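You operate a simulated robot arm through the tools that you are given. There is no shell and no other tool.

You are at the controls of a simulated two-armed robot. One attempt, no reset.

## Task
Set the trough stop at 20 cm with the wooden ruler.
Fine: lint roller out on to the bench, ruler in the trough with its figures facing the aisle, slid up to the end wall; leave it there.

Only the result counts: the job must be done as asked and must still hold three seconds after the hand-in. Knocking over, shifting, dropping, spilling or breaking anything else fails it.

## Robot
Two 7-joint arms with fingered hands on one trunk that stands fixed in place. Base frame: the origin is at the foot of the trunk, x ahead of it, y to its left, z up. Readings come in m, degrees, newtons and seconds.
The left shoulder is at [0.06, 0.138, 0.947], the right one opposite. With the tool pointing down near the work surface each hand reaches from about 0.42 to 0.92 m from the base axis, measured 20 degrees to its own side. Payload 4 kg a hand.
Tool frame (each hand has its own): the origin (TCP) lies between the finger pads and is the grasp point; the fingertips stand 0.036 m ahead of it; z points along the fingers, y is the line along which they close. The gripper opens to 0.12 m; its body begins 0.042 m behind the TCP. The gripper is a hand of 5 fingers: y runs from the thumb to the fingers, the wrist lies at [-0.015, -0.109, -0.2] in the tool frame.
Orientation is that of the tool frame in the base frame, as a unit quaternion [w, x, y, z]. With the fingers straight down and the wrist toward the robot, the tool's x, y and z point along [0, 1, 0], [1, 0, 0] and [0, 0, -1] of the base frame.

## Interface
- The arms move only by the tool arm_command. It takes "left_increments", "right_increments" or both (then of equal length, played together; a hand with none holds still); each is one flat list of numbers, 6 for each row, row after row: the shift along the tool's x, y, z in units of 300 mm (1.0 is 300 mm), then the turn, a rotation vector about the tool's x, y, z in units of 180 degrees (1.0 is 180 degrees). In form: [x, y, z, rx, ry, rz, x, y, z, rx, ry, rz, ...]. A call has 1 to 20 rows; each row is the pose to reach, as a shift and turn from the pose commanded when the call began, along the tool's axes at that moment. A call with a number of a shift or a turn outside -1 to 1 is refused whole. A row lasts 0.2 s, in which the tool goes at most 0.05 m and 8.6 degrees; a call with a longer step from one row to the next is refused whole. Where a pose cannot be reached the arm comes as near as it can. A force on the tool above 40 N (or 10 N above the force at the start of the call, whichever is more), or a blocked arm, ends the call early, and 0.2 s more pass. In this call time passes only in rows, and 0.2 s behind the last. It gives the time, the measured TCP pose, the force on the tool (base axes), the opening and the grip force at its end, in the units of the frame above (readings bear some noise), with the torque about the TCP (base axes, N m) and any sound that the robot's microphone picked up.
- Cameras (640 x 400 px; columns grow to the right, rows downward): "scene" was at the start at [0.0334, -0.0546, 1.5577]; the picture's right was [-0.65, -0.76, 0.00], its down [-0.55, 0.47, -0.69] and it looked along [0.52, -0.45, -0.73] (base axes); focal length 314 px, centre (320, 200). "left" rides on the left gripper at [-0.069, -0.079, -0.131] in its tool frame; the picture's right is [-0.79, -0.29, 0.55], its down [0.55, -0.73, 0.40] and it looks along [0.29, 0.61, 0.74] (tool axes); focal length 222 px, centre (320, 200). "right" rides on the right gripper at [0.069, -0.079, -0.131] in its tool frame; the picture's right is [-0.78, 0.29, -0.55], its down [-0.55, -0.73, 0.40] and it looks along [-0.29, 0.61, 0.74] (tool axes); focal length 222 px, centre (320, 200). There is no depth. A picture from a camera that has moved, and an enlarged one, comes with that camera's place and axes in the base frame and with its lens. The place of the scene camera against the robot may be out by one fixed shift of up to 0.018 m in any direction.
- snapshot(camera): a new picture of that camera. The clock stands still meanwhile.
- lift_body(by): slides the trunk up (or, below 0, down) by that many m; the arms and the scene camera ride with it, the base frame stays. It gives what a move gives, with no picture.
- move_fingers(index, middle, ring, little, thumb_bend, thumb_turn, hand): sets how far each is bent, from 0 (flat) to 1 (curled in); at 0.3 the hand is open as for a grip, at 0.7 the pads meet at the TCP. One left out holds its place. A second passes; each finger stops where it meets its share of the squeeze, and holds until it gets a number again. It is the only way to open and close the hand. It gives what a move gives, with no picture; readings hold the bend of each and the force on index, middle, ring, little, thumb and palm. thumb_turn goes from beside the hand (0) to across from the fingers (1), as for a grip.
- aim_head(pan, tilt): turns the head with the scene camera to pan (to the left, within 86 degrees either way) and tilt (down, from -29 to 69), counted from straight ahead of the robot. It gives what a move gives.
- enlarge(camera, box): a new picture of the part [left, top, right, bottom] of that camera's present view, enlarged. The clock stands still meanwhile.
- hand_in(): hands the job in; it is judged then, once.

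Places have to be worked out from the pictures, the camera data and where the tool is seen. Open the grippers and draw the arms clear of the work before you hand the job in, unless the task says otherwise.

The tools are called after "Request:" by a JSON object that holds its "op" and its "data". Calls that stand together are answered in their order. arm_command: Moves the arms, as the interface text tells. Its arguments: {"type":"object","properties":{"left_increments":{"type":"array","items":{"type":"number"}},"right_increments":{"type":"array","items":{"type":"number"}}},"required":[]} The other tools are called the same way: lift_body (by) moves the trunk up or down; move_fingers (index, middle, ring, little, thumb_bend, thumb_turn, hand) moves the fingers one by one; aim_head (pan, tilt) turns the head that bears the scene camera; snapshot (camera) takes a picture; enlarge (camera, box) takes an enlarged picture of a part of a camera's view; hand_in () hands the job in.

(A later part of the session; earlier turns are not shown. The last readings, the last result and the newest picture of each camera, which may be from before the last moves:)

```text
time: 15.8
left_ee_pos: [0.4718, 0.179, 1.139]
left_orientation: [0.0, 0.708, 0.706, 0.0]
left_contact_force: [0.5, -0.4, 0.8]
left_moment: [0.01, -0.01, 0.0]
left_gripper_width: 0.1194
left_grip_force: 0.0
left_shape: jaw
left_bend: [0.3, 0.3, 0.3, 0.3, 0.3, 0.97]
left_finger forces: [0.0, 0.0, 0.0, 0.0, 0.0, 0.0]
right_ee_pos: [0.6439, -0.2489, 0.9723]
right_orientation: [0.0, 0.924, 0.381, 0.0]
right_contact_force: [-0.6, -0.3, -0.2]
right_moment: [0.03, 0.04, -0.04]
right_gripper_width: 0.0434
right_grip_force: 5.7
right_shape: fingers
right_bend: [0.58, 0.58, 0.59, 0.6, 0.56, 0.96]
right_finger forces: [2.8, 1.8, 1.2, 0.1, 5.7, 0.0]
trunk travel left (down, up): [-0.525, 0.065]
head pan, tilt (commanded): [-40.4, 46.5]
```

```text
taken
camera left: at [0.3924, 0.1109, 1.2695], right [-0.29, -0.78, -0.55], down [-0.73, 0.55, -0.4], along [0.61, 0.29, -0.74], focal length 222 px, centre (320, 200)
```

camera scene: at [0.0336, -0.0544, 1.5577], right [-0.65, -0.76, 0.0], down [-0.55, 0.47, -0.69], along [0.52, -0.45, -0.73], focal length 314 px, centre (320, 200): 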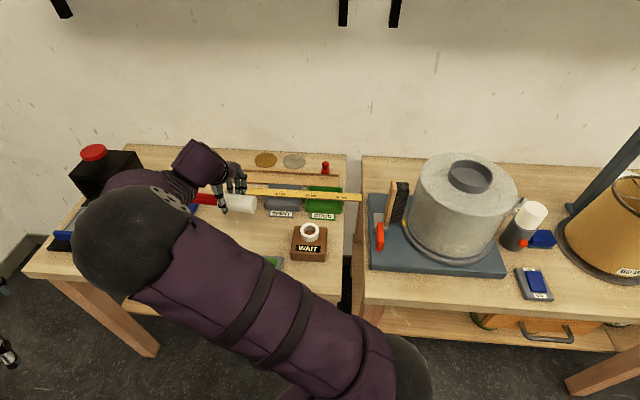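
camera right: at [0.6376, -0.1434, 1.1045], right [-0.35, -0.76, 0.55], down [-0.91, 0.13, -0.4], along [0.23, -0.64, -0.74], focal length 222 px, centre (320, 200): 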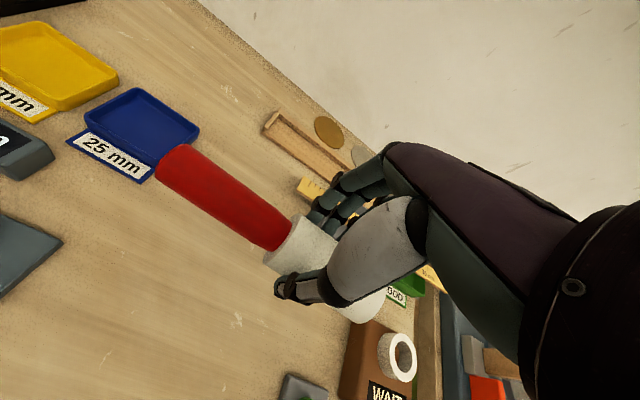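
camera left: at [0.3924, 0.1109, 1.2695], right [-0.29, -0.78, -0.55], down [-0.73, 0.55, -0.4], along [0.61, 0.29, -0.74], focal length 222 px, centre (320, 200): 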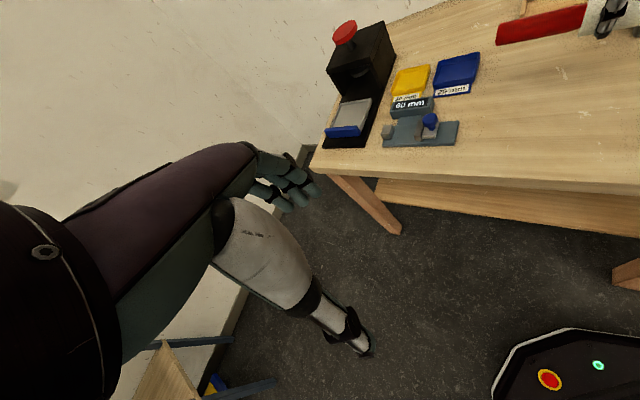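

The roller hangs level over a clear patch (its ends at R≈−0.40…−0.21, well clear of the 25 mm label, SPENT label and green button). I lower it to about 1 cm above the bench.

Request:
{"op": "arm_command", "data": {"right_increments": [0, 0, 0.06, 0, 0, 0, 0, 0, 0.14, 0, 0, 0, 0, 0, 0.22, 0, 0, 0, 0, 0, 0.29, 0, 0, 0, 0, 0, 0.34, 0, 0, 0, 0, 0, 0.365, 0, 0, 0]}}

Request:
{"op": "snapshot", "data": {"camera": "right"}}

Request:
{"op": "enlarge", "data": {"camera": "scene", "box": [180, 160, 290, 240]}}

Request:
{"op": "enlarge", "data": {"camera": "left", "box": [440, 0, 640, 120]}}

```text
time: 17.2
left_ee_pos: [0.4716, 0.179, 1.1392]
left_orientation: [0.001, 0.708, 0.706, 0.0]
left_contact_force: [-1.1, -0.2, 0.8]
left_moment: [-0.01, 0.01, -0.04]
left_gripper_width: 0.1199
left_grip_force: 0.1
left_shape: jaw
left_bend: [0.3, 0.3, 0.3, 0.3, 0.3, 0.97]
left_finger forces: [0.0, 0.0, 0.0, 0.0, 0.1, 0.0]
right_ee_pos: [0.644, -0.2478, 0.8623]
right_orientation: [-0.001, 0.924, 0.383, 0.0]
right_contact_force: [-0.5, -0.3, -0.1]
right_moment: [-0.02, -0.01, -0.02]
right_gripper_width: 0.0434
right_grip_force: 5.5
right_shape: fingers
right_bend: [0.58, 0.58, 0.59, 0.6, 0.56, 0.96]
right_finger forces: [2.8, 1.9, 1.1, 0.0, 5.7, 0.1]
trunk travel left (down, up): [-0.525, 0.065]
head pan, tilt (commanded): [-40.4, 46.5]
```

```text
taken
camera right: at [0.6382, -0.1428, 0.9946], right [-0.35, -0.76, 0.55], down [-0.91, 0.13, -0.4], along [0.23, -0.64, -0.74], focal length 222 px, centre (320, 200)
```

right: 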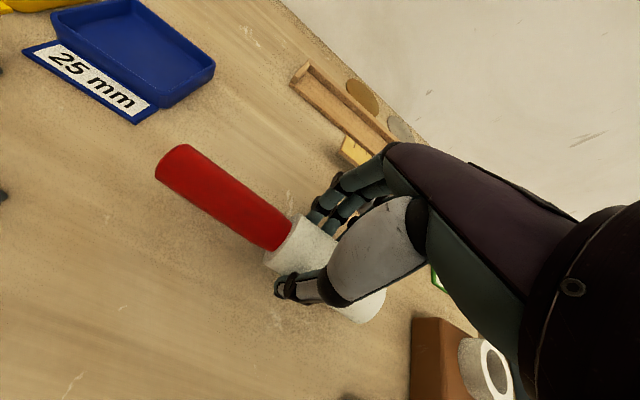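

```text
5.00 times, centred on (235, 200) of scene
camera zoom: at [0.0337, -0.0545, 1.5578], right [-0.65, -0.76, 0.0], down [-0.55, 0.47, -0.69], along [0.52, -0.45, -0.73], focal length 1573 px, centre (745, 200)
```

zoom: 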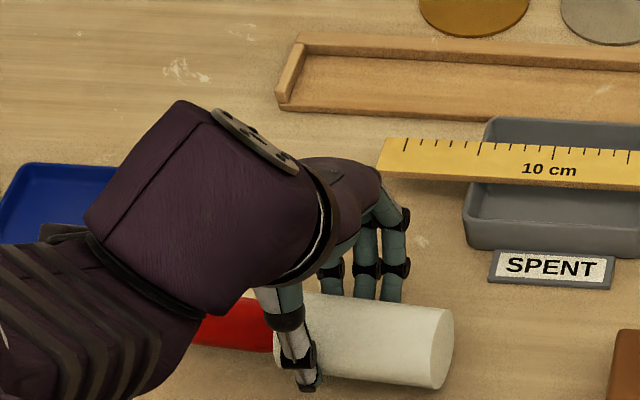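

```text
3.20 times, centred on (540, 60) of left
camera zoom: at [0.3925, 0.1109, 1.2695], right [-0.29, -0.78, -0.55], down [-0.73, 0.55, -0.4], along [0.61, 0.29, -0.74], focal length 711 px, centre (-384, 648)
```

zoom: 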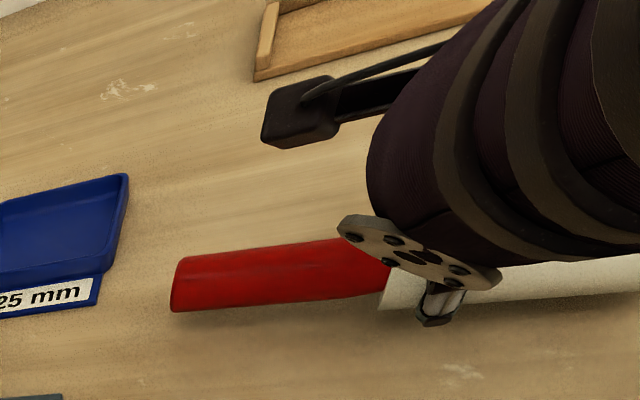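

The roller is just above clear bench. I lower in 2 mm steps watching for touch-down.

Request:
{"op": "arm_command", "data": {"right_increments": [0, 0, 0.006, 0, 0, 0, 0, 0, 0.012, 0, 0, 0, 0, 0, 0.018, 0, 0, 0, 0, 0, 0.022, 0, 0, 0]}}

Request:
{"op": "enlarge", "data": {"camera": "scene", "box": [180, 160, 290, 240]}}

```text
time: 18.2
left_ee_pos: [0.4719, 0.1794, 1.1387]
left_orientation: [0.0, 0.708, 0.706, 0.0]
left_contact_force: [-0.2, 0.3, -0.7]
left_moment: [0.0, -0.03, -0.03]
left_gripper_width: 0.1197
left_grip_force: 0.0
left_shape: jaw
left_bend: [0.3, 0.3, 0.3, 0.3, 0.3, 0.97]
left_finger forces: [0.1, 0.0, 0.0, 0.0, 0.0, 0.0]
right_ee_pos: [0.6446, -0.2479, 0.8551]
right_orientation: [0.0, 0.924, 0.382, 0.0]
right_contact_force: [0.1, 0.5, -1.2]
right_moment: [-0.01, -0.02, 0.0]
right_gripper_width: 0.0435
right_grip_force: 5.3
right_shape: fingers
right_bend: [0.58, 0.58, 0.59, 0.6, 0.56, 0.96]
right_finger forces: [2.7, 1.9, 1.0, 0.1, 5.7, 0.1]
trunk travel left (down, up): [-0.525, 0.065]
head pan, tilt (commanded): [-40.4, 46.5]
```

```text
5.00 times, centred on (235, 200) of scene
camera zoom: at [0.0336, -0.0544, 1.5577], right [-0.65, -0.76, 0.0], down [-0.55, 0.47, -0.69], along [0.52, -0.45, -0.73], focal length 1573 px, centre (745, 200)
```

zoom: 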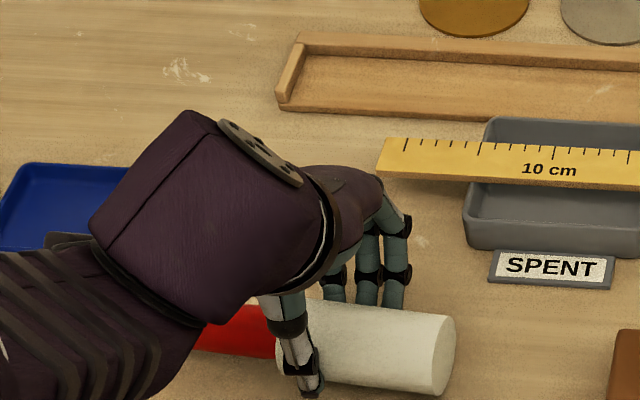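

Still hanging freely. I continue down in small steps.

Request:
{"op": "arm_command", "data": {"right_increments": [0, 0, 0.005, 0, 0, 0, 0, 0, 0.01, 0, 0, 0, 0, 0, 0.013, 0, 0, 0]}}

```text
time: 19.0
left_ee_pos: [0.4713, 0.18, 1.1382]
left_orientation: [0.0, 0.707, 0.707, 0.0]
left_contact_force: [0.5, -1.1, 0.0]
left_moment: [0.0, 0.0, -0.01]
left_gripper_width: 0.1198
left_grip_force: 0.0
left_shape: jaw
left_bend: [0.3, 0.3, 0.3, 0.3, 0.3, 0.97]
left_finger forces: [0.1, 0.1, 0.1, 0.0, 0.0, 0.1]
right_ee_pos: [0.6459, -0.2482, 0.8514]
right_orientation: [0.0, 0.924, 0.382, 0.0]
right_contact_force: [-0.1, 0.6, 0.0]
right_moment: [-0.02, 0.0, 0.01]
right_gripper_width: 0.0433
right_grip_force: 5.3
right_shape: fingers
right_bend: [0.58, 0.58, 0.59, 0.6, 0.56, 0.96]
right_finger forces: [2.8, 1.8, 1.1, 0.0, 5.9, 0.1]
trunk travel left (down, up): [-0.525, 0.065]
head pan, tilt (commanded): [-40.4, 46.5]
```

Still free; the roller has settled a bit higher in the fingers than planned, so touch-down should come near z≈0.841–0.845. I keep stepping down.

Request:
{"op": "arm_command", "data": {"right_increments": [0, 0, 0.005, 0, 0, 0, 0, 0, 0.01, 0, 0, 0, 0, 0, 0.015, 0, 0, 0]}}

Request:
{"op": "enlarge", "data": {"camera": "scene", "box": [200, 180, 290, 240]}}

```text
time: 19.8
left_ee_pos: [0.471, 0.18, 1.1386]
left_orientation: [0.001, 0.708, 0.706, 0.001]
left_contact_force: [-0.3, -0.6, 0.1]
left_moment: [0.02, -0.02, -0.02]
left_gripper_width: 0.1194
left_grip_force: 0.0
left_shape: jaw
left_bend: [0.3, 0.3, 0.3, 0.3, 0.3, 0.97]
left_finger forces: [0.0, 0.0, 0.0, 0.0, 0.0, 0.0]
right_ee_pos: [0.6455, -0.2472, 0.8486]
right_orientation: [0.001, 0.924, 0.382, 0.001]
right_contact_force: [-0.6, 0.7, 5.2]
right_moment: [-0.02, 0.03, 0.04]
right_gripper_width: 0.0422
right_grip_force: 5.4
right_shape: fingers
right_bend: [0.58, 0.59, 0.59, 0.6, 0.56, 0.97]
right_finger forces: [2.0, 1.4, 1.3, 0.1, 5.2, 0.0]
trunk travel left (down, up): [-0.525, 0.065]
head pan, tilt (commanded): [-40.4, 46.5]
```

```text
6.67 times, centred on (245, 210) of scene
camera zoom: at [0.0331, -0.0543, 1.5578], right [-0.65, -0.76, 0.0], down [-0.55, 0.47, -0.69], along [0.52, -0.45, -0.73], focal length 2097 px, centre (820, 133)
```

zoom: 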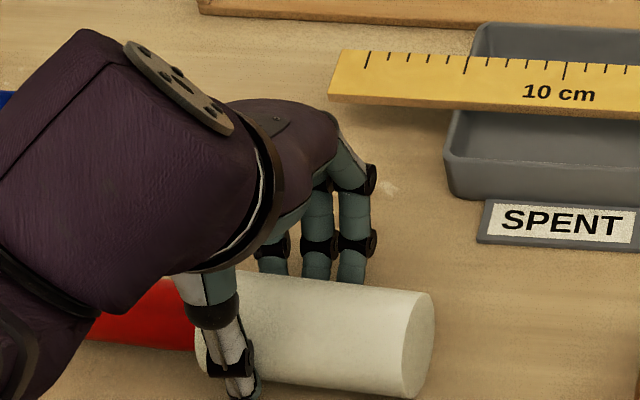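

Touch-down felt (5 N up at z≈0.8486). I release in small even steps so the roller does not get flicked.

Request:
{"op": "move_fingers", "data": {"hand": "right", "index": 0.54, "middle": 0.54, "ring": 0.54, "little": 0.54, "thumb_bend": 0.53}}

Request:
{"op": "move_fingers", "data": {"hand": "right", "index": 0.5, "middle": 0.5, "ring": 0.5, "little": 0.5, "thumb_bend": 0.49}}

Request:
{"op": "enlarge", "data": {"camera": "scene", "box": [200, 180, 290, 240]}}

Request:
{"op": "enlarge", "data": {"camera": "right", "box": [140, 130, 420, 350]}}

```text
time: 20.8
left_ee_pos: [0.4713, 0.1783, 1.138]
left_orientation: [0.0, 0.707, 0.707, 0.0]
left_contact_force: [0.2, 0.3, 1.0]
left_moment: [0.03, 0.03, 0.02]
left_gripper_width: 0.1198
left_grip_force: 0.1
left_shape: jaw
left_bend: [0.3, 0.3, 0.3, 0.3, 0.3, 0.97]
left_finger forces: [0.1, 0.0, 0.0, 0.0, 0.0, 0.1]
right_ee_pos: [0.6462, -0.2467, 0.847]
right_orientation: [0.0, 0.924, 0.383, 0.0]
right_contact_force: [-1.0, 0.3, 0.5]
right_moment: [0.04, 0.0, -0.01]
right_gripper_width: 0.0495
right_grip_force: 0.0
right_shape: fingers
right_bend: [0.54, 0.54, 0.54, 0.54, 0.53, 0.97]
right_finger forces: [0.0, 0.0, 0.0, 0.1, 0.1, 0.0]
trunk travel left (down, up): [-0.525, 0.065]
head pan, tilt (commanded): [-40.4, 46.5]
```

```text
time: 21.8
left_ee_pos: [0.4714, 0.1796, 1.1384]
left_orientation: [0.0, 0.708, 0.706, 0.0]
left_contact_force: [0.5, 0.0, -0.4]
left_moment: [0.01, 0.01, 0.0]
left_gripper_width: 0.1197
left_grip_force: 0.0
left_shape: jaw
left_bend: [0.3, 0.3, 0.3, 0.3, 0.3, 0.97]
left_finger forces: [0.0, 0.0, 0.0, 0.1, 0.0, 0.1]
right_ee_pos: [0.6454, -0.2488, 0.848]
right_orientation: [0.0, 0.924, 0.382, 0.0]
right_contact_force: [-0.3, 0.4, -0.4]
right_moment: [0.02, -0.03, -0.02]
right_gripper_width: 0.0609
right_grip_force: 0.1
right_shape: fingers
right_bend: [0.5, 0.5, 0.5, 0.5, 0.49, 0.97]
right_finger forces: [0.1, 0.0, 0.0, 0.0, 0.0, 0.0]
trunk travel left (down, up): [-0.525, 0.065]
head pan, tilt (commanded): [-40.4, 46.5]
```

```text
6.67 times, centred on (245, 210) of scene
camera zoom: at [0.0335, -0.0544, 1.5578], right [-0.65, -0.76, 0.0], down [-0.55, 0.47, -0.69], along [0.52, -0.45, -0.73], focal length 2097 px, centre (820, 133)
```

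zoom: 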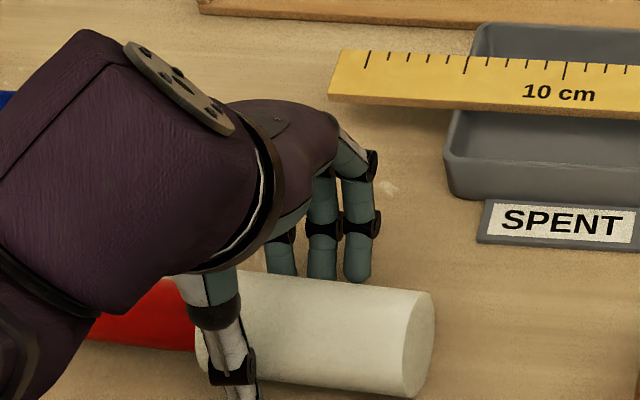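

```text
1.82 times, centred on (280, 240) of right
camera zoom: at [0.6389, -0.1425, 0.98], right [-0.35, -0.76, 0.55], down [-0.91, 0.13, -0.4], along [0.23, -0.64, -0.74], focal length 404 px, centre (393, 127)
```

zoom: 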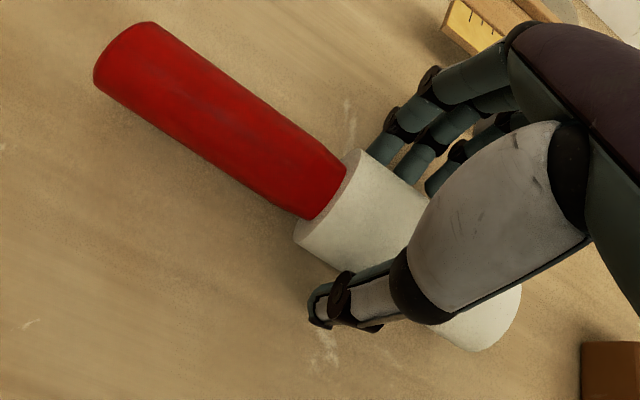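

The roller sits still on the bench. I open wider and raise the hand straight up.

Request:
{"op": "move_fingers", "data": {"hand": "right", "index": 0.42, "middle": 0.42, "ring": 0.42, "little": 0.42, "thumb_bend": 0.42}}

Request:
{"op": "arm_command", "data": {"right_increments": [0, 0, -0.05, 0, 0, 0, 0, 0, -0.13, 0, 0, 0, 0, 0, -0.25, 0, 0, 0, 0, 0, -0.37, 0, 0, 0, 0, 0, -0.45, 0, 0, 0, 0, 0, -0.5, 0, 0, 0]}}

Request:
{"op": "snapshot", "data": {"camera": "right"}}

Request:
{"op": "snapshot", "data": {"camera": "scene"}}

```text
time: 22.8
left_ee_pos: [0.4711, 0.1786, 1.1383]
left_orientation: [0.0, 0.708, 0.706, 0.0]
left_contact_force: [0.4, -0.8, -0.8]
left_moment: [0.0, 0.01, 0.0]
left_gripper_width: 0.1199
left_grip_force: 0.1
left_shape: jaw
left_bend: [0.3, 0.3, 0.3, 0.3, 0.3, 0.97]
left_finger forces: [0.0, 0.0, 0.0, 0.0, 0.0, 0.0]
right_ee_pos: [0.6449, -0.2459, 0.848]
right_orientation: [0.0, 0.924, 0.383, 0.0]
right_contact_force: [0.7, 0.4, -1.0]
right_moment: [0.02, 0.01, 0.02]
right_gripper_width: 0.0833
right_grip_force: 0.1
right_shape: fingers
right_bend: [0.42, 0.42, 0.42, 0.42, 0.42, 0.97]
right_finger forces: [0.0, 0.0, 0.1, 0.0, 0.2, 0.0]
trunk travel left (down, up): [-0.525, 0.065]
head pan, tilt (commanded): [-40.4, 46.5]
```

```text
time: 24.2
left_ee_pos: [0.4715, 0.1784, 1.1386]
left_orientation: [0.0, 0.708, 0.706, -0.001]
left_contact_force: [0.1, 0.3, 0.2]
left_moment: [-0.01, 0.0, 0.0]
left_gripper_width: 0.1197
left_grip_force: 0.0
left_shape: jaw
left_bend: [0.3, 0.3, 0.3, 0.3, 0.3, 0.97]
left_finger forces: [0.1, 0.1, 0.0, 0.0, 0.1, 0.0]
right_ee_pos: [0.6446, -0.2472, 0.9984]
right_orientation: [0.0, 0.924, 0.383, -0.001]
right_contact_force: [0.4, 0.6, 0.0]
right_moment: [0.02, 0.0, 0.03]
right_gripper_width: 0.0837
right_grip_force: 0.1
right_shape: fingers
right_bend: [0.42, 0.42, 0.42, 0.42, 0.42, 0.97]
right_finger forces: [0.1, 0.0, 0.0, 0.1, 0.0, 0.0]
trunk travel left (down, up): [-0.525, 0.065]
head pan, tilt (commanded): [-40.4, 46.5]
```

```text
taken
camera right: at [0.6384, -0.1423, 1.1306], right [-0.35, -0.76, 0.55], down [-0.91, 0.13, -0.4], along [0.23, -0.64, -0.74], focal length 222 px, centre (320, 200)
```

right: 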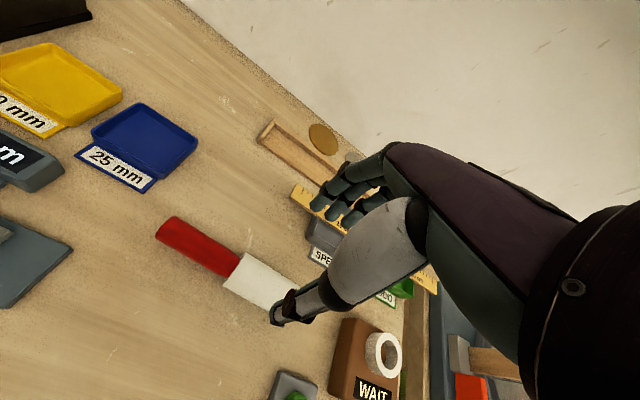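

```text
taken
camera scene: at [0.0332, -0.0544, 1.5577], right [-0.65, -0.76, 0.0], down [-0.55, 0.47, -0.69], along [0.52, -0.45, -0.73], focal length 314 px, centre (320, 200)
```

scene: 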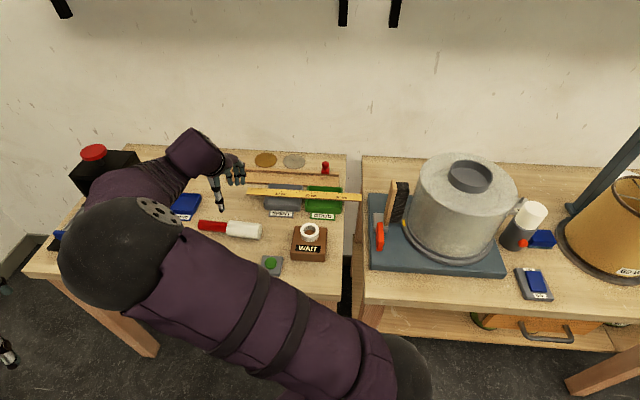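

The roller lies safely on the bench. With the trough now clear I zoom in on trough, stop and ruler for precise positions.

Request:
{"op": "enlarge", "data": {"camera": "scene", "box": [296, 154, 360, 194]}}

Request:
{"op": "enlarge", "data": {"camera": "scene", "box": [240, 160, 304, 200]}}

Request:
{"op": "enlarge", "data": {"camera": "scene", "box": [300, 180, 372, 225]}}

Request:
{"op": "enlarge", "data": {"camera": "scene", "box": [240, 180, 312, 225]}}

```text
10.00 times, centred on (328, 174) of scene
camera zoom: at [0.0332, -0.0544, 1.5577], right [-0.65, -0.76, 0.0], down [-0.55, 0.47, -0.69], along [0.52, -0.45, -0.73], focal length 3145 px, centre (240, 460)
```

zoom: 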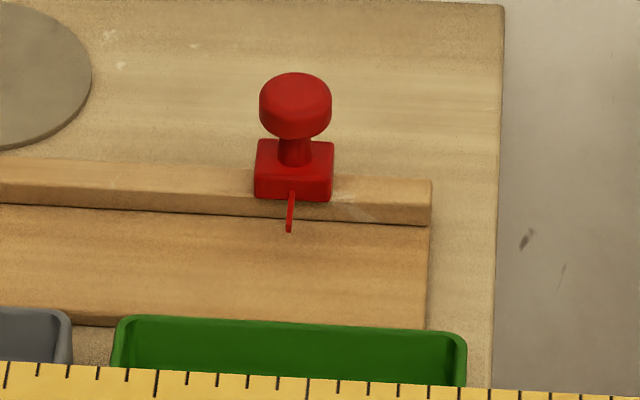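

```text
10.00 times, centred on (272, 180) of scene
camera zoom: at [0.0332, -0.0544, 1.5577], right [-0.65, -0.76, 0.0], down [-0.55, 0.47, -0.69], along [0.52, -0.45, -0.73], focal length 3145 px, centre (800, 400)
```

zoom: 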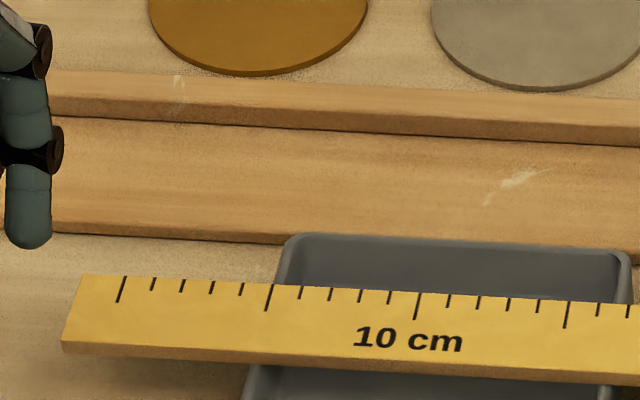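

```text
8.89 times, centred on (336, 202) of scene
camera zoom: at [0.0332, -0.0544, 1.5577], right [-0.65, -0.76, 0.0], down [-0.55, 0.47, -0.69], along [0.52, -0.45, -0.73], focal length 2796 px, centre (178, 178)
```

zoom: 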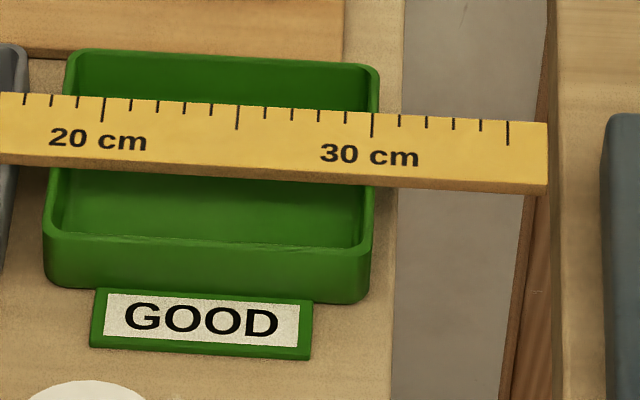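

```text
8.89 times, centred on (276, 202) of scene
camera zoom: at [0.0332, -0.0544, 1.5577], right [-0.65, -0.76, 0.0], down [-0.55, 0.47, -0.69], along [0.52, -0.45, -0.73], focal length 2796 px, centre (711, 178)
```

zoom: 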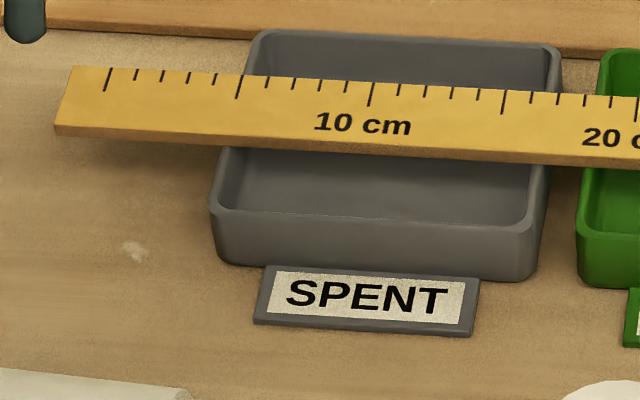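

The ruler's ticks give 38 cm total length with a 1.5 cm blank margin at each end; the trough is 40 cm long and flat-floored with no front lip. Before gripping the thin ruler I'll calibrate how far the fingertips reach below the TCP by touching bare bench near R≈−0.36, F≈0.77; first I move above that spot.

Request:
{"op": "arm_command", "data": {"right_increments": [0.04, 0.07, 0.05, 0, 0, 0, 0.09, 0.16, 0.11, 0, 0, 0, 0.14, 0.25, 0.18, 0, 0, 0, 0.19, 0.34, 0.24, 0, 0, 0, 0.235, 0.42, 0.3, 0, 0, 0, 0.262, 0.464, 0.327, 0, 0, 0]}}

Request:
{"op": "move_fingers", "data": {"hand": "right", "index": 0.57, "middle": 0.57, "ring": 0.57, "little": 0.3, "thumb_bend": 0.57}}

Request:
{"op": "snapshot", "data": {"camera": "right"}}

Request:
{"op": "enlarge", "data": {"camera": "scene", "box": [180, 110, 300, 210]}}

```text
time: 25.6
left_ee_pos: [0.4709, 0.1797, 1.1385]
left_orientation: [-0.001, 0.708, 0.707, 0.0]
left_contact_force: [-1.2, 0.3, -0.5]
left_moment: [-0.03, -0.03, -0.01]
left_gripper_width: 0.1197
left_grip_force: 0.0
left_shape: jaw
left_bend: [0.3, 0.3, 0.3, 0.3, 0.3, 0.97]
left_finger forces: [0.0, 0.1, 0.0, 0.0, 0.1, 0.1]
right_ee_pos: [0.8003, -0.2895, 0.9007]
right_orientation: [0.0, 0.923, 0.384, 0.0]
right_contact_force: [0.1, 0.4, 0.0]
right_moment: [0.0, 0.01, 0.0]
right_gripper_width: 0.0836
right_grip_force: 0.0
right_shape: fingers
right_bend: [0.42, 0.42, 0.42, 0.42, 0.42, 0.97]
right_finger forces: [0.0, 0.0, 0.0, 0.1, 0.0, 0.0]
trunk travel left (down, up): [-0.525, 0.065]
head pan, tilt (commanded): [-40.4, 46.5]
```

```text
time: 26.6
left_ee_pos: [0.4718, 0.1783, 1.1379]
left_orientation: [0.0, 0.708, 0.706, 0.0]
left_contact_force: [-0.1, -0.2, -0.1]
left_moment: [-0.03, -0.01, 0.06]
left_gripper_width: 0.1198
left_grip_force: 0.1
left_shape: jaw
left_bend: [0.3, 0.3, 0.3, 0.3, 0.3, 0.97]
left_finger forces: [0.0, 0.0, 0.0, 0.1, 0.1, 0.0]
right_ee_pos: [0.7971, -0.2905, 0.9002]
right_orientation: [0.0, 0.924, 0.383, -0.001]
right_contact_force: [0.0, 0.0, -0.3]
right_moment: [0.03, -0.01, 0.03]
right_gripper_width: 0.0425
right_grip_force: 0.1
right_shape: fingers
right_bend: [0.56, 0.56, 0.56, 0.3, 0.56, 0.97]
right_finger forces: [0.0, 0.1, 0.1, 0.0, 0.1, 0.0]
trunk travel left (down, up): [-0.525, 0.065]
head pan, tilt (commanded): [-40.4, 46.5]
```

```text
taken
camera right: at [0.7924, -0.1849, 1.0322], right [-0.35, -0.76, 0.55], down [-0.91, 0.13, -0.4], along [0.23, -0.64, -0.74], focal length 222 px, centre (320, 200)
```

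right: 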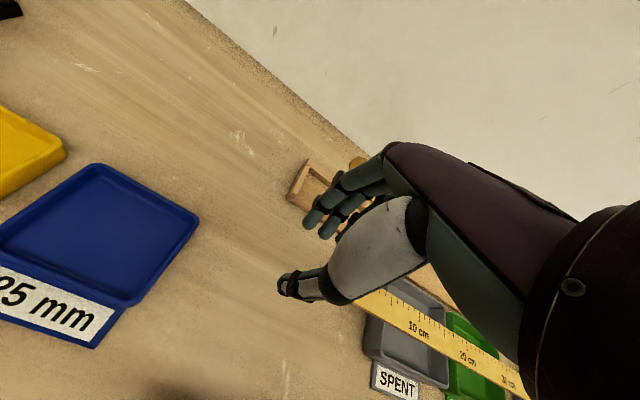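

```text
4.00 times, centred on (240, 160) of scene
camera zoom: at [0.0335, -0.0545, 1.5577], right [-0.65, -0.76, 0.0], down [-0.55, 0.47, -0.69], along [0.52, -0.45, -0.73], focal length 1258 px, centre (640, 360)
```

zoom: 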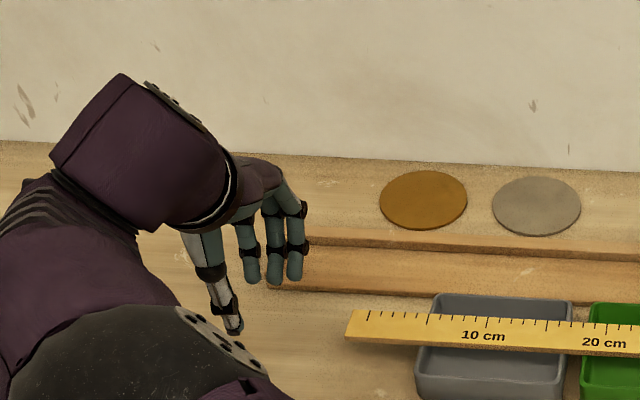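

Finger layout confirmed (index/middle/ring at tool x ≈ +0.01/−0.01/−0.03, thumb ≈ +0.006). I descend toward bare bench for the touch calibration.

Request:
{"op": "arm_command", "data": {"right_increments": [0, 0, 0.06, 0, 0, 0, 0, 0, 0.12, 0, 0, 0, 0, 0, 0.15, 0, 0, 0, 0, 0, 0.165, 0, 0, 0, 0, 0, 0.17, 0, 0, 0]}}

Request:
{"op": "arm_command", "data": {"right_increments": [0, 0, 0.005, 0, 0, 0, 0, 0, 0.01, 0, 0, 0]}}

```text
time: 27.8
left_ee_pos: [0.4724, 0.1798, 1.1387]
left_orientation: [0.0, 0.708, 0.706, 0.0]
left_contact_force: [-0.9, 0.6, 0.5]
left_moment: [0.04, -0.03, 0.0]
left_gripper_width: 0.1197
left_grip_force: 0.2
left_shape: jaw
left_bend: [0.3, 0.3, 0.3, 0.3, 0.3, 0.97]
left_finger forces: [0.1, 0.1, 0.1, 0.1, 0.0, 0.0]
right_ee_pos: [0.7976, -0.2905, 0.8483]
right_orientation: [0.0, 0.924, 0.383, -0.001]
right_contact_force: [-0.6, -0.2, -0.2]
right_moment: [0.0, 0.03, -0.02]
right_gripper_width: 0.0425
right_grip_force: 0.1
right_shape: fingers
right_bend: [0.56, 0.56, 0.56, 0.3, 0.56, 0.97]
right_finger forces: [0.0, 0.0, 0.1, 0.1, 0.1, 0.1]
trunk travel left (down, up): [-0.525, 0.065]
head pan, tilt (commanded): [-40.4, 46.5]
```

```text
time: 28.4
left_ee_pos: [0.4713, 0.1793, 1.1388]
left_orientation: [0.0, 0.708, 0.706, 0.001]
left_contact_force: [0.6, 0.5, 0.2]
left_moment: [0.0, 0.01, -0.01]
left_gripper_width: 0.1196
left_grip_force: 0.1
left_shape: jaw
left_bend: [0.3, 0.3, 0.3, 0.3, 0.3, 0.97]
left_finger forces: [0.1, 0.1, 0.0, 0.1, 0.0, 0.1]
right_ee_pos: [0.7991, -0.2914, 0.8453]
right_orientation: [0.0, 0.924, 0.383, 0.001]
right_contact_force: [-0.4, 0.0, -0.2]
right_moment: [0.01, 0.01, -0.01]
right_gripper_width: 0.0425
right_grip_force: 0.0
right_shape: fingers
right_bend: [0.56, 0.56, 0.56, 0.3, 0.56, 0.97]
right_finger forces: [0.0, 0.1, 0.1, 0.0, 0.0, 0.1]
trunk travel left (down, up): [-0.525, 0.065]
head pan, tilt (commanded): [-40.4, 46.5]
```

No contact yet at z≈0.845. I continue in 1.5 mm steps.

Request:
{"op": "arm_command", "data": {"right_increments": [0, 0, 0.005, 0, 0, 0, 0, 0, 0.01, 0, 0, 0]}}

Request:
{"op": "arm_command", "data": {"right_increments": [0, 0, 0.004, 0, 0, 0, 0, 0, 0.007, 0, 0, 0]}}

```text
time: 29.0
left_ee_pos: [0.4715, 0.1794, 1.1387]
left_orientation: [0.0, 0.707, 0.707, -0.001]
left_contact_force: [-0.6, 0.5, -0.7]
left_moment: [0.0, 0.02, -0.04]
left_gripper_width: 0.1197
left_grip_force: 0.2
left_shape: jaw
left_bend: [0.3, 0.3, 0.3, 0.3, 0.3, 0.97]
left_finger forces: [0.0, 0.1, 0.0, 0.0, 0.1, 0.0]
right_ee_pos: [0.7976, -0.2913, 0.8412]
right_orientation: [-0.001, 0.924, 0.383, 0.001]
right_contact_force: [-0.6, -0.1, 0.7]
right_moment: [0.0, 0.01, -0.01]
right_gripper_width: 0.0425
right_grip_force: 0.0
right_shape: fingers
right_bend: [0.56, 0.56, 0.56, 0.3, 0.56, 0.97]
right_finger forces: [0.1, 0.0, 0.0, 0.1, 0.0, 0.0]
trunk travel left (down, up): [-0.525, 0.065]
head pan, tilt (commanded): [-40.4, 46.5]
```

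```text
time: 29.6
left_ee_pos: [0.4708, 0.1783, 1.1377]
left_orientation: [0.0, 0.707, 0.707, 0.001]
left_contact_force: [0.0, -0.3, 0.2]
left_moment: [0.02, -0.01, -0.02]
left_gripper_width: 0.1198
left_grip_force: 0.1
left_shape: jaw
left_bend: [0.3, 0.3, 0.3, 0.3, 0.3, 0.97]
left_finger forces: [0.0, 0.1, 0.0, 0.0, 0.1, 0.1]
right_ee_pos: [0.7984, -0.2914, 0.8414]
right_orientation: [0.0, 0.924, 0.383, 0.0]
right_contact_force: [1.7, -0.7, 3.6]
right_moment: [-0.01, -0.14, 0.0]
right_gripper_width: 0.0421
right_grip_force: 2.0
right_shape: fingers
right_bend: [0.56, 0.56, 0.56, 0.3, 0.56, 0.97]
right_finger forces: [3.3, 0.4, 0.0, 0.1, 0.0, 0.1]
trunk travel left (down, up): [-0.525, 0.065]
head pan, tilt (commanded): [-40.4, 46.5]
```

The index tip touches bench at TCP z≈0.8415, so its tip is ~4.75 cm below the TCP. Next I find the ruler's top height the same way, touching lightly directly above SPENT tray's left rim (R≈−0.22), so nothing can tip; first I rise and move over it.

Request:
{"op": "arm_command", "data": {"right_increments": [0, 0, -0.1, 0, 0, 0, 0, 0, -0.229, 0, 0, 0, -0.1, -0.01, -0.229, 0, 0, 0, -0.22, -0.02, -0.229, 0, 0, 0, -0.34, -0.03, -0.229, 0, 0, 0, -0.44, -0.037, -0.229, 0, 0, 0, -0.485, -0.04, -0.229, 0, 0, 0]}}

Request:
{"op": "snapshot", "data": {"camera": "right"}}

Request:
{"op": "enlarge", "data": {"camera": "scene", "box": [220, 130, 320, 220]}}

```text
time: 31.2
left_ee_pos: [0.4722, 0.1792, 1.1378]
left_orientation: [0.001, 0.708, 0.706, 0.0]
left_contact_force: [-0.7, -0.5, 0.3]
left_moment: [0.01, 0.03, 0.01]
left_gripper_width: 0.1195
left_grip_force: 0.0
left_shape: jaw
left_bend: [0.3, 0.3, 0.3, 0.3, 0.3, 0.97]
left_finger forces: [0.1, 0.0, 0.1, 0.0, 0.0, 0.1]
right_ee_pos: [0.6869, -0.3853, 0.9106]
right_orientation: [0.0, 0.924, 0.383, -0.001]
right_contact_force: [-0.5, 0.0, 0.6]
right_moment: [0.01, -0.02, 0.0]
right_gripper_width: 0.0422
right_grip_force: 0.2
right_shape: fingers
right_bend: [0.56, 0.56, 0.56, 0.3, 0.56, 0.97]
right_finger forces: [0.0, 0.0, 0.1, 0.0, 0.1, 0.1]
trunk travel left (down, up): [-0.525, 0.065]
head pan, tilt (commanded): [-40.4, 46.5]
```

```text
taken
camera right: at [0.6807, -0.2812, 1.0415], right [-0.35, -0.76, 0.55], down [-0.91, 0.13, -0.4], along [0.23, -0.64, -0.74], focal length 222 px, centre (320, 200)
```

right: 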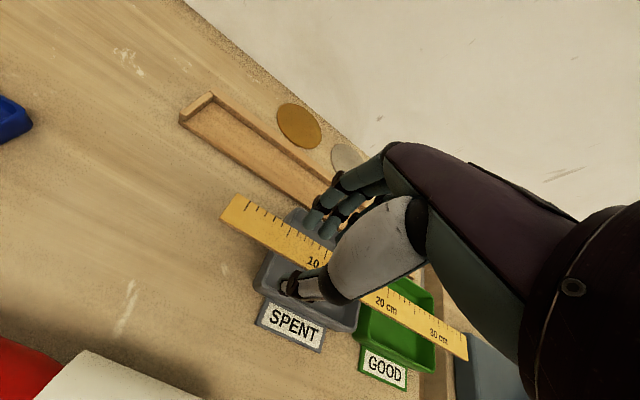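

```text
4.44 times, centred on (270, 175) of scene
camera zoom: at [0.0335, -0.0545, 1.5577], right [-0.65, -0.76, 0.0], down [-0.55, 0.47, -0.69], along [0.52, -0.45, -0.73], focal length 1398 px, centre (542, 311)
```

zoom: 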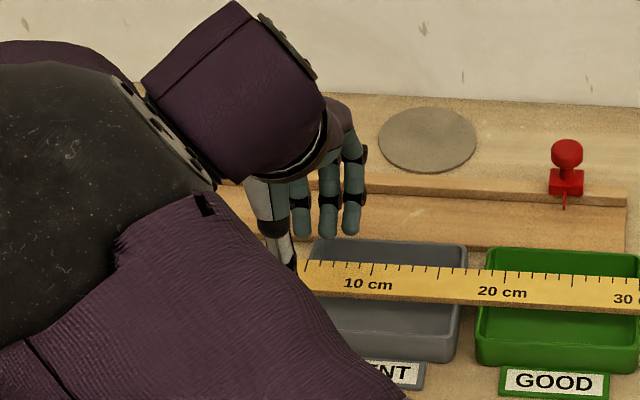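

I zoom the right camera on the ruler and tray to pin down the ruler's edges.

Request:
{"op": "enlarge", "data": {"camera": "right", "box": [200, 170, 360, 290]}}

Request:
{"op": "enlarge", "data": {"camera": "right", "box": [340, 260, 480, 370]}}

```text
3.33 times, centred on (280, 230) of right
camera zoom: at [0.6807, -0.2812, 1.0415], right [-0.35, -0.76, 0.55], down [-0.91, 0.13, -0.4], along [0.23, -0.64, -0.74], focal length 740 px, centre (453, 100)
```

zoom: 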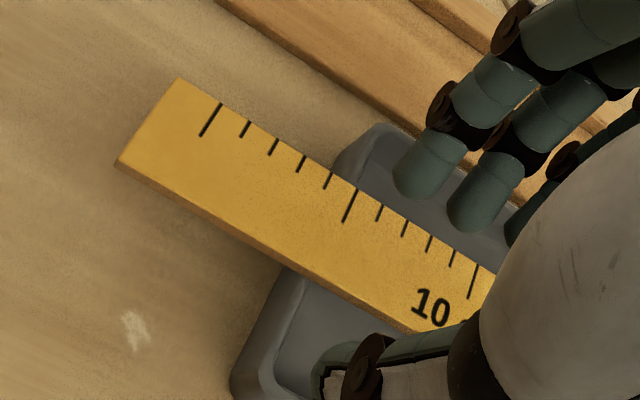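

```text
3.64 times, centred on (410, 315) of right
camera zoom: at [0.6807, -0.2812, 1.0415], right [-0.35, -0.76, 0.55], down [-0.91, 0.13, -0.4], along [0.23, -0.64, -0.74], focal length 808 px, centre (-7, -218)
```

zoom: 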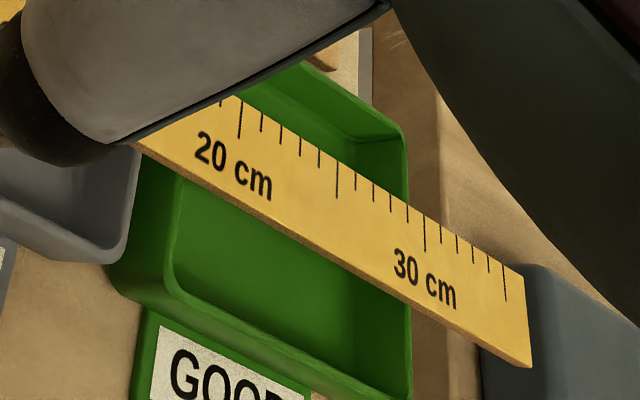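

Scale from the ticks suggests the ruler's top is about z≈0.832–0.838. I lower carefully to touch it and pin the height.

Request:
{"op": "arm_command", "data": {"right_increments": [0, 0, 0.03, 0, 0, 0, 0, 0, 0.055, 0, 0, 0, 0, 0, 0.065, 0, 0, 0]}}

Request:
{"op": "arm_command", "data": {"right_increments": [0, 0, 0.004, 0, 0, 0, 0, 0, 0.008, 0, 0, 0]}}

Request:
{"op": "arm_command", "data": {"right_increments": [0, 0, 0.003, 0, 0, 0, 0, 0, 0.005, 0, 0, 0]}}

```text
time: 32.0
left_ee_pos: [0.4707, 0.1801, 1.1385]
left_orientation: [0.0, 0.708, 0.706, 0.0]
left_contact_force: [0.7, 0.0, 0.1]
left_moment: [0.03, -0.01, -0.01]
left_gripper_width: 0.1196
left_grip_force: 0.1
left_shape: jaw
left_bend: [0.3, 0.3, 0.3, 0.3, 0.3, 0.97]
left_finger forces: [0.1, 0.0, 0.1, 0.0, 0.0, 0.0]
right_ee_pos: [0.6876, -0.3855, 0.8898]
right_orientation: [0.0, 0.924, 0.383, -0.001]
right_contact_force: [0.9, 0.6, 0.2]
right_moment: [0.01, -0.01, 0.04]
right_gripper_width: 0.042
right_grip_force: 0.1
right_shape: fingers
right_bend: [0.56, 0.56, 0.56, 0.3, 0.56, 0.97]
right_finger forces: [0.0, 0.1, 0.0, 0.0, 0.0, 0.0]
trunk travel left (down, up): [-0.525, 0.065]
head pan, tilt (commanded): [-40.4, 46.5]
```

```text
time: 32.6
left_ee_pos: [0.4707, 0.1802, 1.1379]
left_orientation: [0.0, 0.707, 0.707, 0.001]
left_contact_force: [-0.1, -0.1, 0.6]
left_moment: [-0.01, -0.02, 0.01]
left_gripper_width: 0.1197
left_grip_force: 0.0
left_shape: jaw
left_bend: [0.3, 0.3, 0.3, 0.3, 0.3, 0.97]
left_finger forces: [0.0, 0.0, 0.1, 0.0, 0.0, 0.0]
right_ee_pos: [0.6876, -0.3859, 0.8866]
right_orientation: [0.0, 0.924, 0.382, 0.0]
right_contact_force: [0.4, 0.3, 0.1]
right_moment: [0.01, 0.02, 0.02]
right_gripper_width: 0.0424
right_grip_force: 0.0
right_shape: fingers
right_bend: [0.56, 0.56, 0.56, 0.3, 0.56, 0.97]
right_finger forces: [0.0, 0.1, 0.0, 0.0, 0.0, 0.1]
trunk travel left (down, up): [-0.525, 0.065]
head pan, tilt (commanded): [-40.4, 46.5]
```

```text
time: 33.2
left_ee_pos: [0.472, 0.179, 1.139]
left_orientation: [0.0, 0.708, 0.706, -0.001]
left_contact_force: [-0.3, 0.3, 1.0]
left_moment: [-0.04, 0.02, 0.03]
left_gripper_width: 0.1197
left_grip_force: 0.1
left_shape: jaw
left_bend: [0.3, 0.3, 0.3, 0.3, 0.3, 0.97]
left_finger forces: [0.0, 0.1, 0.0, 0.0, 0.0, 0.0]
right_ee_pos: [0.6866, -0.3848, 0.8858]
right_orientation: [-0.001, 0.924, 0.382, -0.001]
right_contact_force: [0.3, 0.0, -0.6]
right_moment: [-0.03, 0.01, -0.02]
right_gripper_width: 0.0421
right_grip_force: 0.0
right_shape: fingers
right_bend: [0.56, 0.56, 0.56, 0.3, 0.56, 0.97]
right_finger forces: [0.1, 0.0, 0.0, 0.0, 0.1, 0.0]
trunk travel left (down, up): [-0.525, 0.065]
head pan, tilt (commanded): [-40.4, 46.5]
```

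No touch yet at commanded z≈0.8867. I keep going in ~1 mm steps.

Request:
{"op": "arm_command", "data": {"right_increments": [0, 0, 0.003, 0, 0, 0, 0, 0, 0.006, 0, 0, 0]}}

Request:
{"op": "arm_command", "data": {"right_increments": [0, 0, 0.003, 0, 0, 0, 0, 0, 0.006, 0, 0, 0]}}

```text
time: 33.8
left_ee_pos: [0.4712, 0.1795, 1.1387]
left_orientation: [-0.001, 0.708, 0.707, 0.0]
left_contact_force: [-0.2, -0.9, -0.1]
left_moment: [0.0, -0.03, -0.03]
left_gripper_width: 0.1197
left_grip_force: 0.2
left_shape: jaw
left_bend: [0.3, 0.3, 0.3, 0.3, 0.3, 0.97]
left_finger forces: [0.1, 0.1, 0.1, 0.0, 0.1, 0.1]
right_ee_pos: [0.6871, -0.3851, 0.8843]
right_orientation: [0.0, 0.924, 0.383, 0.0]
right_contact_force: [0.2, 0.1, 0.0]
right_moment: [0.0, 0.01, -0.01]
right_gripper_width: 0.0424
right_grip_force: 0.1
right_shape: fingers
right_bend: [0.56, 0.56, 0.56, 0.3, 0.56, 0.97]
right_finger forces: [0.0, 0.0, 0.0, 0.0, 0.1, 0.0]
trunk travel left (down, up): [-0.525, 0.065]
head pan, tilt (commanded): [-40.4, 46.5]
```

```text
time: 34.4
left_ee_pos: [0.4725, 0.18, 1.1376]
left_orientation: [0.0, 0.708, 0.707, 0.0]
left_contact_force: [-0.1, -0.7, 0.3]
left_moment: [-0.02, 0.0, -0.01]
left_gripper_width: 0.1195
left_grip_force: 0.1
left_shape: jaw
left_bend: [0.3, 0.3, 0.3, 0.3, 0.3, 0.97]
left_finger forces: [0.0, 0.0, 0.0, 0.1, 0.0, 0.0]
right_ee_pos: [0.6867, -0.3843, 0.8814]
right_orientation: [0.0, 0.924, 0.382, -0.001]
right_contact_force: [0.8, 0.0, 0.4]
right_moment: [-0.03, -0.01, 0.04]
right_gripper_width: 0.042
right_grip_force: 0.0
right_shape: fingers
right_bend: [0.56, 0.56, 0.56, 0.3, 0.56, 0.97]
right_finger forces: [0.1, 0.0, 0.1, 0.0, 0.1, 0.0]
trunk travel left (down, up): [-0.525, 0.065]
head pan, tilt (commanded): [-40.4, 46.5]
```

Still free at commanded ≈0.883. Continuing down.

Request:
{"op": "arm_command", "data": {"right_increments": [0, 0, 0.003, 0, 0, 0, 0, 0, 0.006, 0, 0, 0]}}

Request:
{"op": "arm_command", "data": {"right_increments": [0, 0, 0.003, 0, 0, 0, 0, 0, 0.005, 0, 0, 0]}}

Request:
{"op": "enlarge", "data": {"camera": "right", "box": [200, 170, 360, 290]}}

```text
time: 35.0
left_ee_pos: [0.4712, 0.1789, 1.1383]
left_orientation: [0.0, 0.708, 0.706, 0.0]
left_contact_force: [0.6, 0.1, 0.4]
left_moment: [0.02, -0.03, 0.0]
left_gripper_width: 0.1198
left_grip_force: 0.1
left_shape: jaw
left_bend: [0.3, 0.3, 0.3, 0.3, 0.3, 0.97]
left_finger forces: [0.0, 0.1, 0.0, 0.1, 0.1, 0.0]
right_ee_pos: [0.6865, -0.3848, 0.88]
right_orientation: [0.0, 0.924, 0.383, 0.0]
right_contact_force: [0.6, 0.7, 0.7]
right_moment: [0.0, 0.02, 0.0]
right_gripper_width: 0.0423
right_grip_force: 0.0
right_shape: fingers
right_bend: [0.56, 0.56, 0.56, 0.3, 0.56, 0.97]
right_finger forces: [0.0, 0.0, 0.1, 0.0, 0.0, 0.1]
trunk travel left (down, up): [-0.525, 0.065]
head pan, tilt (commanded): [-40.4, 46.5]
```

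```text
time: 35.6
left_ee_pos: [0.4711, 0.179, 1.1382]
left_orientation: [-0.001, 0.707, 0.707, 0.001]
left_contact_force: [0.5, -0.8, -0.2]
left_moment: [-0.02, -0.01, -0.02]
left_gripper_width: 0.1197
left_grip_force: 0.0
left_shape: jaw
left_bend: [0.3, 0.3, 0.3, 0.3, 0.3, 0.97]
left_finger forces: [0.1, 0.0, 0.1, 0.0, 0.1, 0.1]
right_ee_pos: [0.6868, -0.3861, 0.8797]
right_orientation: [0.0, 0.924, 0.383, -0.001]
right_contact_force: [-0.7, -0.2, -0.4]
right_moment: [-0.01, 0.04, -0.02]
right_gripper_width: 0.0424
right_grip_force: 0.0
right_shape: fingers
right_bend: [0.56, 0.56, 0.56, 0.3, 0.56, 0.97]
right_finger forces: [0.0, 0.1, 0.0, 0.0, 0.0, 0.0]
trunk travel left (down, up): [-0.525, 0.065]
head pan, tilt (commanded): [-40.4, 46.5]
```

```text
3.33 times, centred on (280, 230) of right
camera zoom: at [0.6808, -0.2802, 1.0112], right [-0.35, -0.76, 0.55], down [-0.91, 0.13, -0.4], along [0.23, -0.64, -0.74], focal length 740 px, centre (453, 100)
```

zoom: 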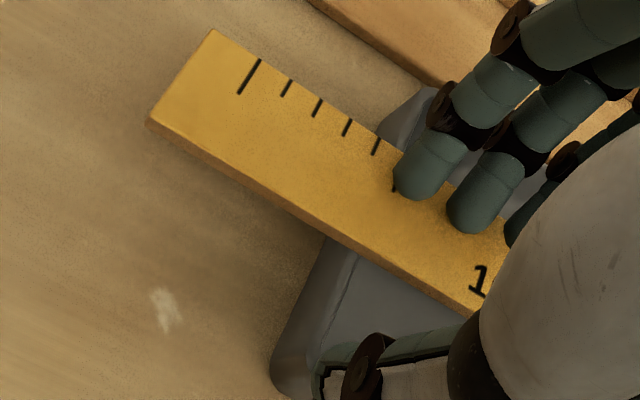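

The index tip hovers just over the ruler near the 5 cm tick, still untouched. Two more small steps.

Request:
{"op": "arm_command", "data": {"right_increments": [0, 0, 0.003, 0, 0, 0, 0, 0, 0.005, 0, 0, 0]}}

Request:
{"op": "arm_command", "data": {"right_increments": [0, 0, 0.003, 0, 0, 0, 0, 0, 0.005, 0, 0, 0]}}

```text
time: 36.2
left_ee_pos: [0.4723, 0.1787, 1.1391]
left_orientation: [-0.001, 0.707, 0.707, 0.0]
left_contact_force: [-0.5, -0.1, -1.1]
left_moment: [-0.02, -0.01, 0.02]
left_gripper_width: 0.1196
left_grip_force: 0.1
left_shape: jaw
left_bend: [0.3, 0.3, 0.3, 0.3, 0.3, 0.97]
left_finger forces: [0.0, 0.0, 0.0, 0.0, 0.1, 0.1]
right_ee_pos: [0.6878, -0.3858, 0.8785]
right_orientation: [0.0, 0.924, 0.383, -0.001]
right_contact_force: [-0.7, -0.9, 2.8]
right_moment: [-0.02, -0.03, -0.03]
right_gripper_width: 0.0423
right_grip_force: 1.1
right_shape: fingers
right_bend: [0.56, 0.56, 0.56, 0.3, 0.56, 0.97]
right_finger forces: [2.3, 0.1, 0.1, 0.0, 0.1, 0.0]
trunk travel left (down, up): [-0.525, 0.065]
head pan, tilt (commanded): [-40.4, 46.5]
```

```text
time: 36.8
left_ee_pos: [0.4714, 0.1794, 1.139]
left_orientation: [0.0, 0.708, 0.707, 0.001]
left_contact_force: [0.1, 0.6, 0.1]
left_moment: [0.01, 0.02, 0.03]
left_gripper_width: 0.1196
left_grip_force: 0.1
left_shape: jaw
left_bend: [0.3, 0.3, 0.3, 0.3, 0.3, 0.97]
left_finger forces: [0.1, 0.0, 0.0, 0.1, 0.1, 0.1]
right_ee_pos: [0.6872, -0.3842, 0.8773]
right_orientation: [0.002, 0.924, 0.383, 0.001]
right_contact_force: [0.4, -2.1, 9.4]
right_moment: [-0.22, -0.28, -0.05]
right_gripper_width: 0.0416
right_grip_force: 4.5
right_shape: fingers
right_bend: [0.56, 0.56, 0.56, 0.3, 0.56, 0.97]
right_finger forces: [8.2, 1.8, 0.0, 0.1, 0.0, 0.0]
trunk travel left (down, up): [-0.525, 0.065]
head pan, tilt (commanded): [-40.4, 46.5]
```

Touch at commanded z≈0.878 → ruler top is 3.7 cm above the bench (z≈0.831). The last step pressed 9 N, straight down over the rim; I back off at once and check nothing has moved.

Request:
{"op": "arm_command", "data": {"right_increments": [0, 0, -0.02, 0, 0, 0, 0, 0, -0.06, 0, 0, 0, 0, 0, -0.1, 0, 0, 0]}}

Request:
{"op": "enlarge", "data": {"camera": "scene", "box": [240, 180, 312, 225]}}

Request:
{"op": "enlarge", "data": {"camera": "scene", "box": [300, 180, 372, 225]}}

```text
time: 37.6
left_ee_pos: [0.472, 0.18, 1.1397]
left_orientation: [0.0, 0.707, 0.707, -0.001]
left_contact_force: [0.0, 0.1, 0.5]
left_moment: [0.03, 0.01, 0.02]
left_gripper_width: 0.1197
left_grip_force: 0.1
left_shape: jaw
left_bend: [0.3, 0.3, 0.3, 0.3, 0.3, 0.97]
left_finger forces: [0.1, 0.0, 0.1, 0.0, 0.0, 0.0]
right_ee_pos: [0.6871, -0.3852, 0.9057]
right_orientation: [0.001, 0.924, 0.383, 0.0]
right_contact_force: [-0.2, 0.2, 0.2]
right_moment: [-0.03, 0.03, 0.01]
right_gripper_width: 0.0422
right_grip_force: 0.0
right_shape: fingers
right_bend: [0.56, 0.56, 0.56, 0.3, 0.56, 0.97]
right_finger forces: [0.0, 0.0, 0.0, 0.0, 0.0, 0.0]
trunk travel left (down, up): [-0.525, 0.065]
head pan, tilt (commanded): [-40.4, 46.5]
```

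```text
8.89 times, centred on (276, 202) of scene
camera zoom: at [0.0333, -0.0543, 1.5577], right [-0.65, -0.76, 0.0], down [-0.55, 0.47, -0.69], along [0.52, -0.45, -0.73], focal length 2796 px, centre (711, 178)
```

zoom: 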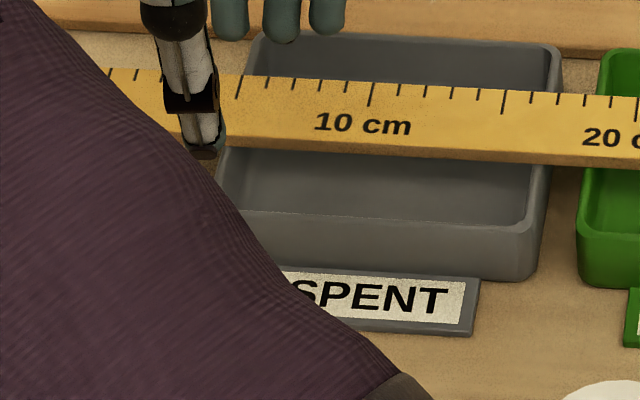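

```text
8.89 times, centred on (336, 202) of scene
camera zoom: at [0.0333, -0.0543, 1.5577], right [-0.65, -0.76, 0.0], down [-0.55, 0.47, -0.69], along [0.52, -0.45, -0.73], focal length 2796 px, centre (178, 178)
```

zoom: 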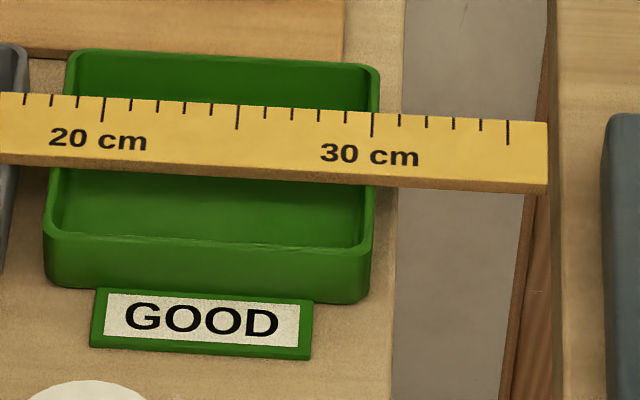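

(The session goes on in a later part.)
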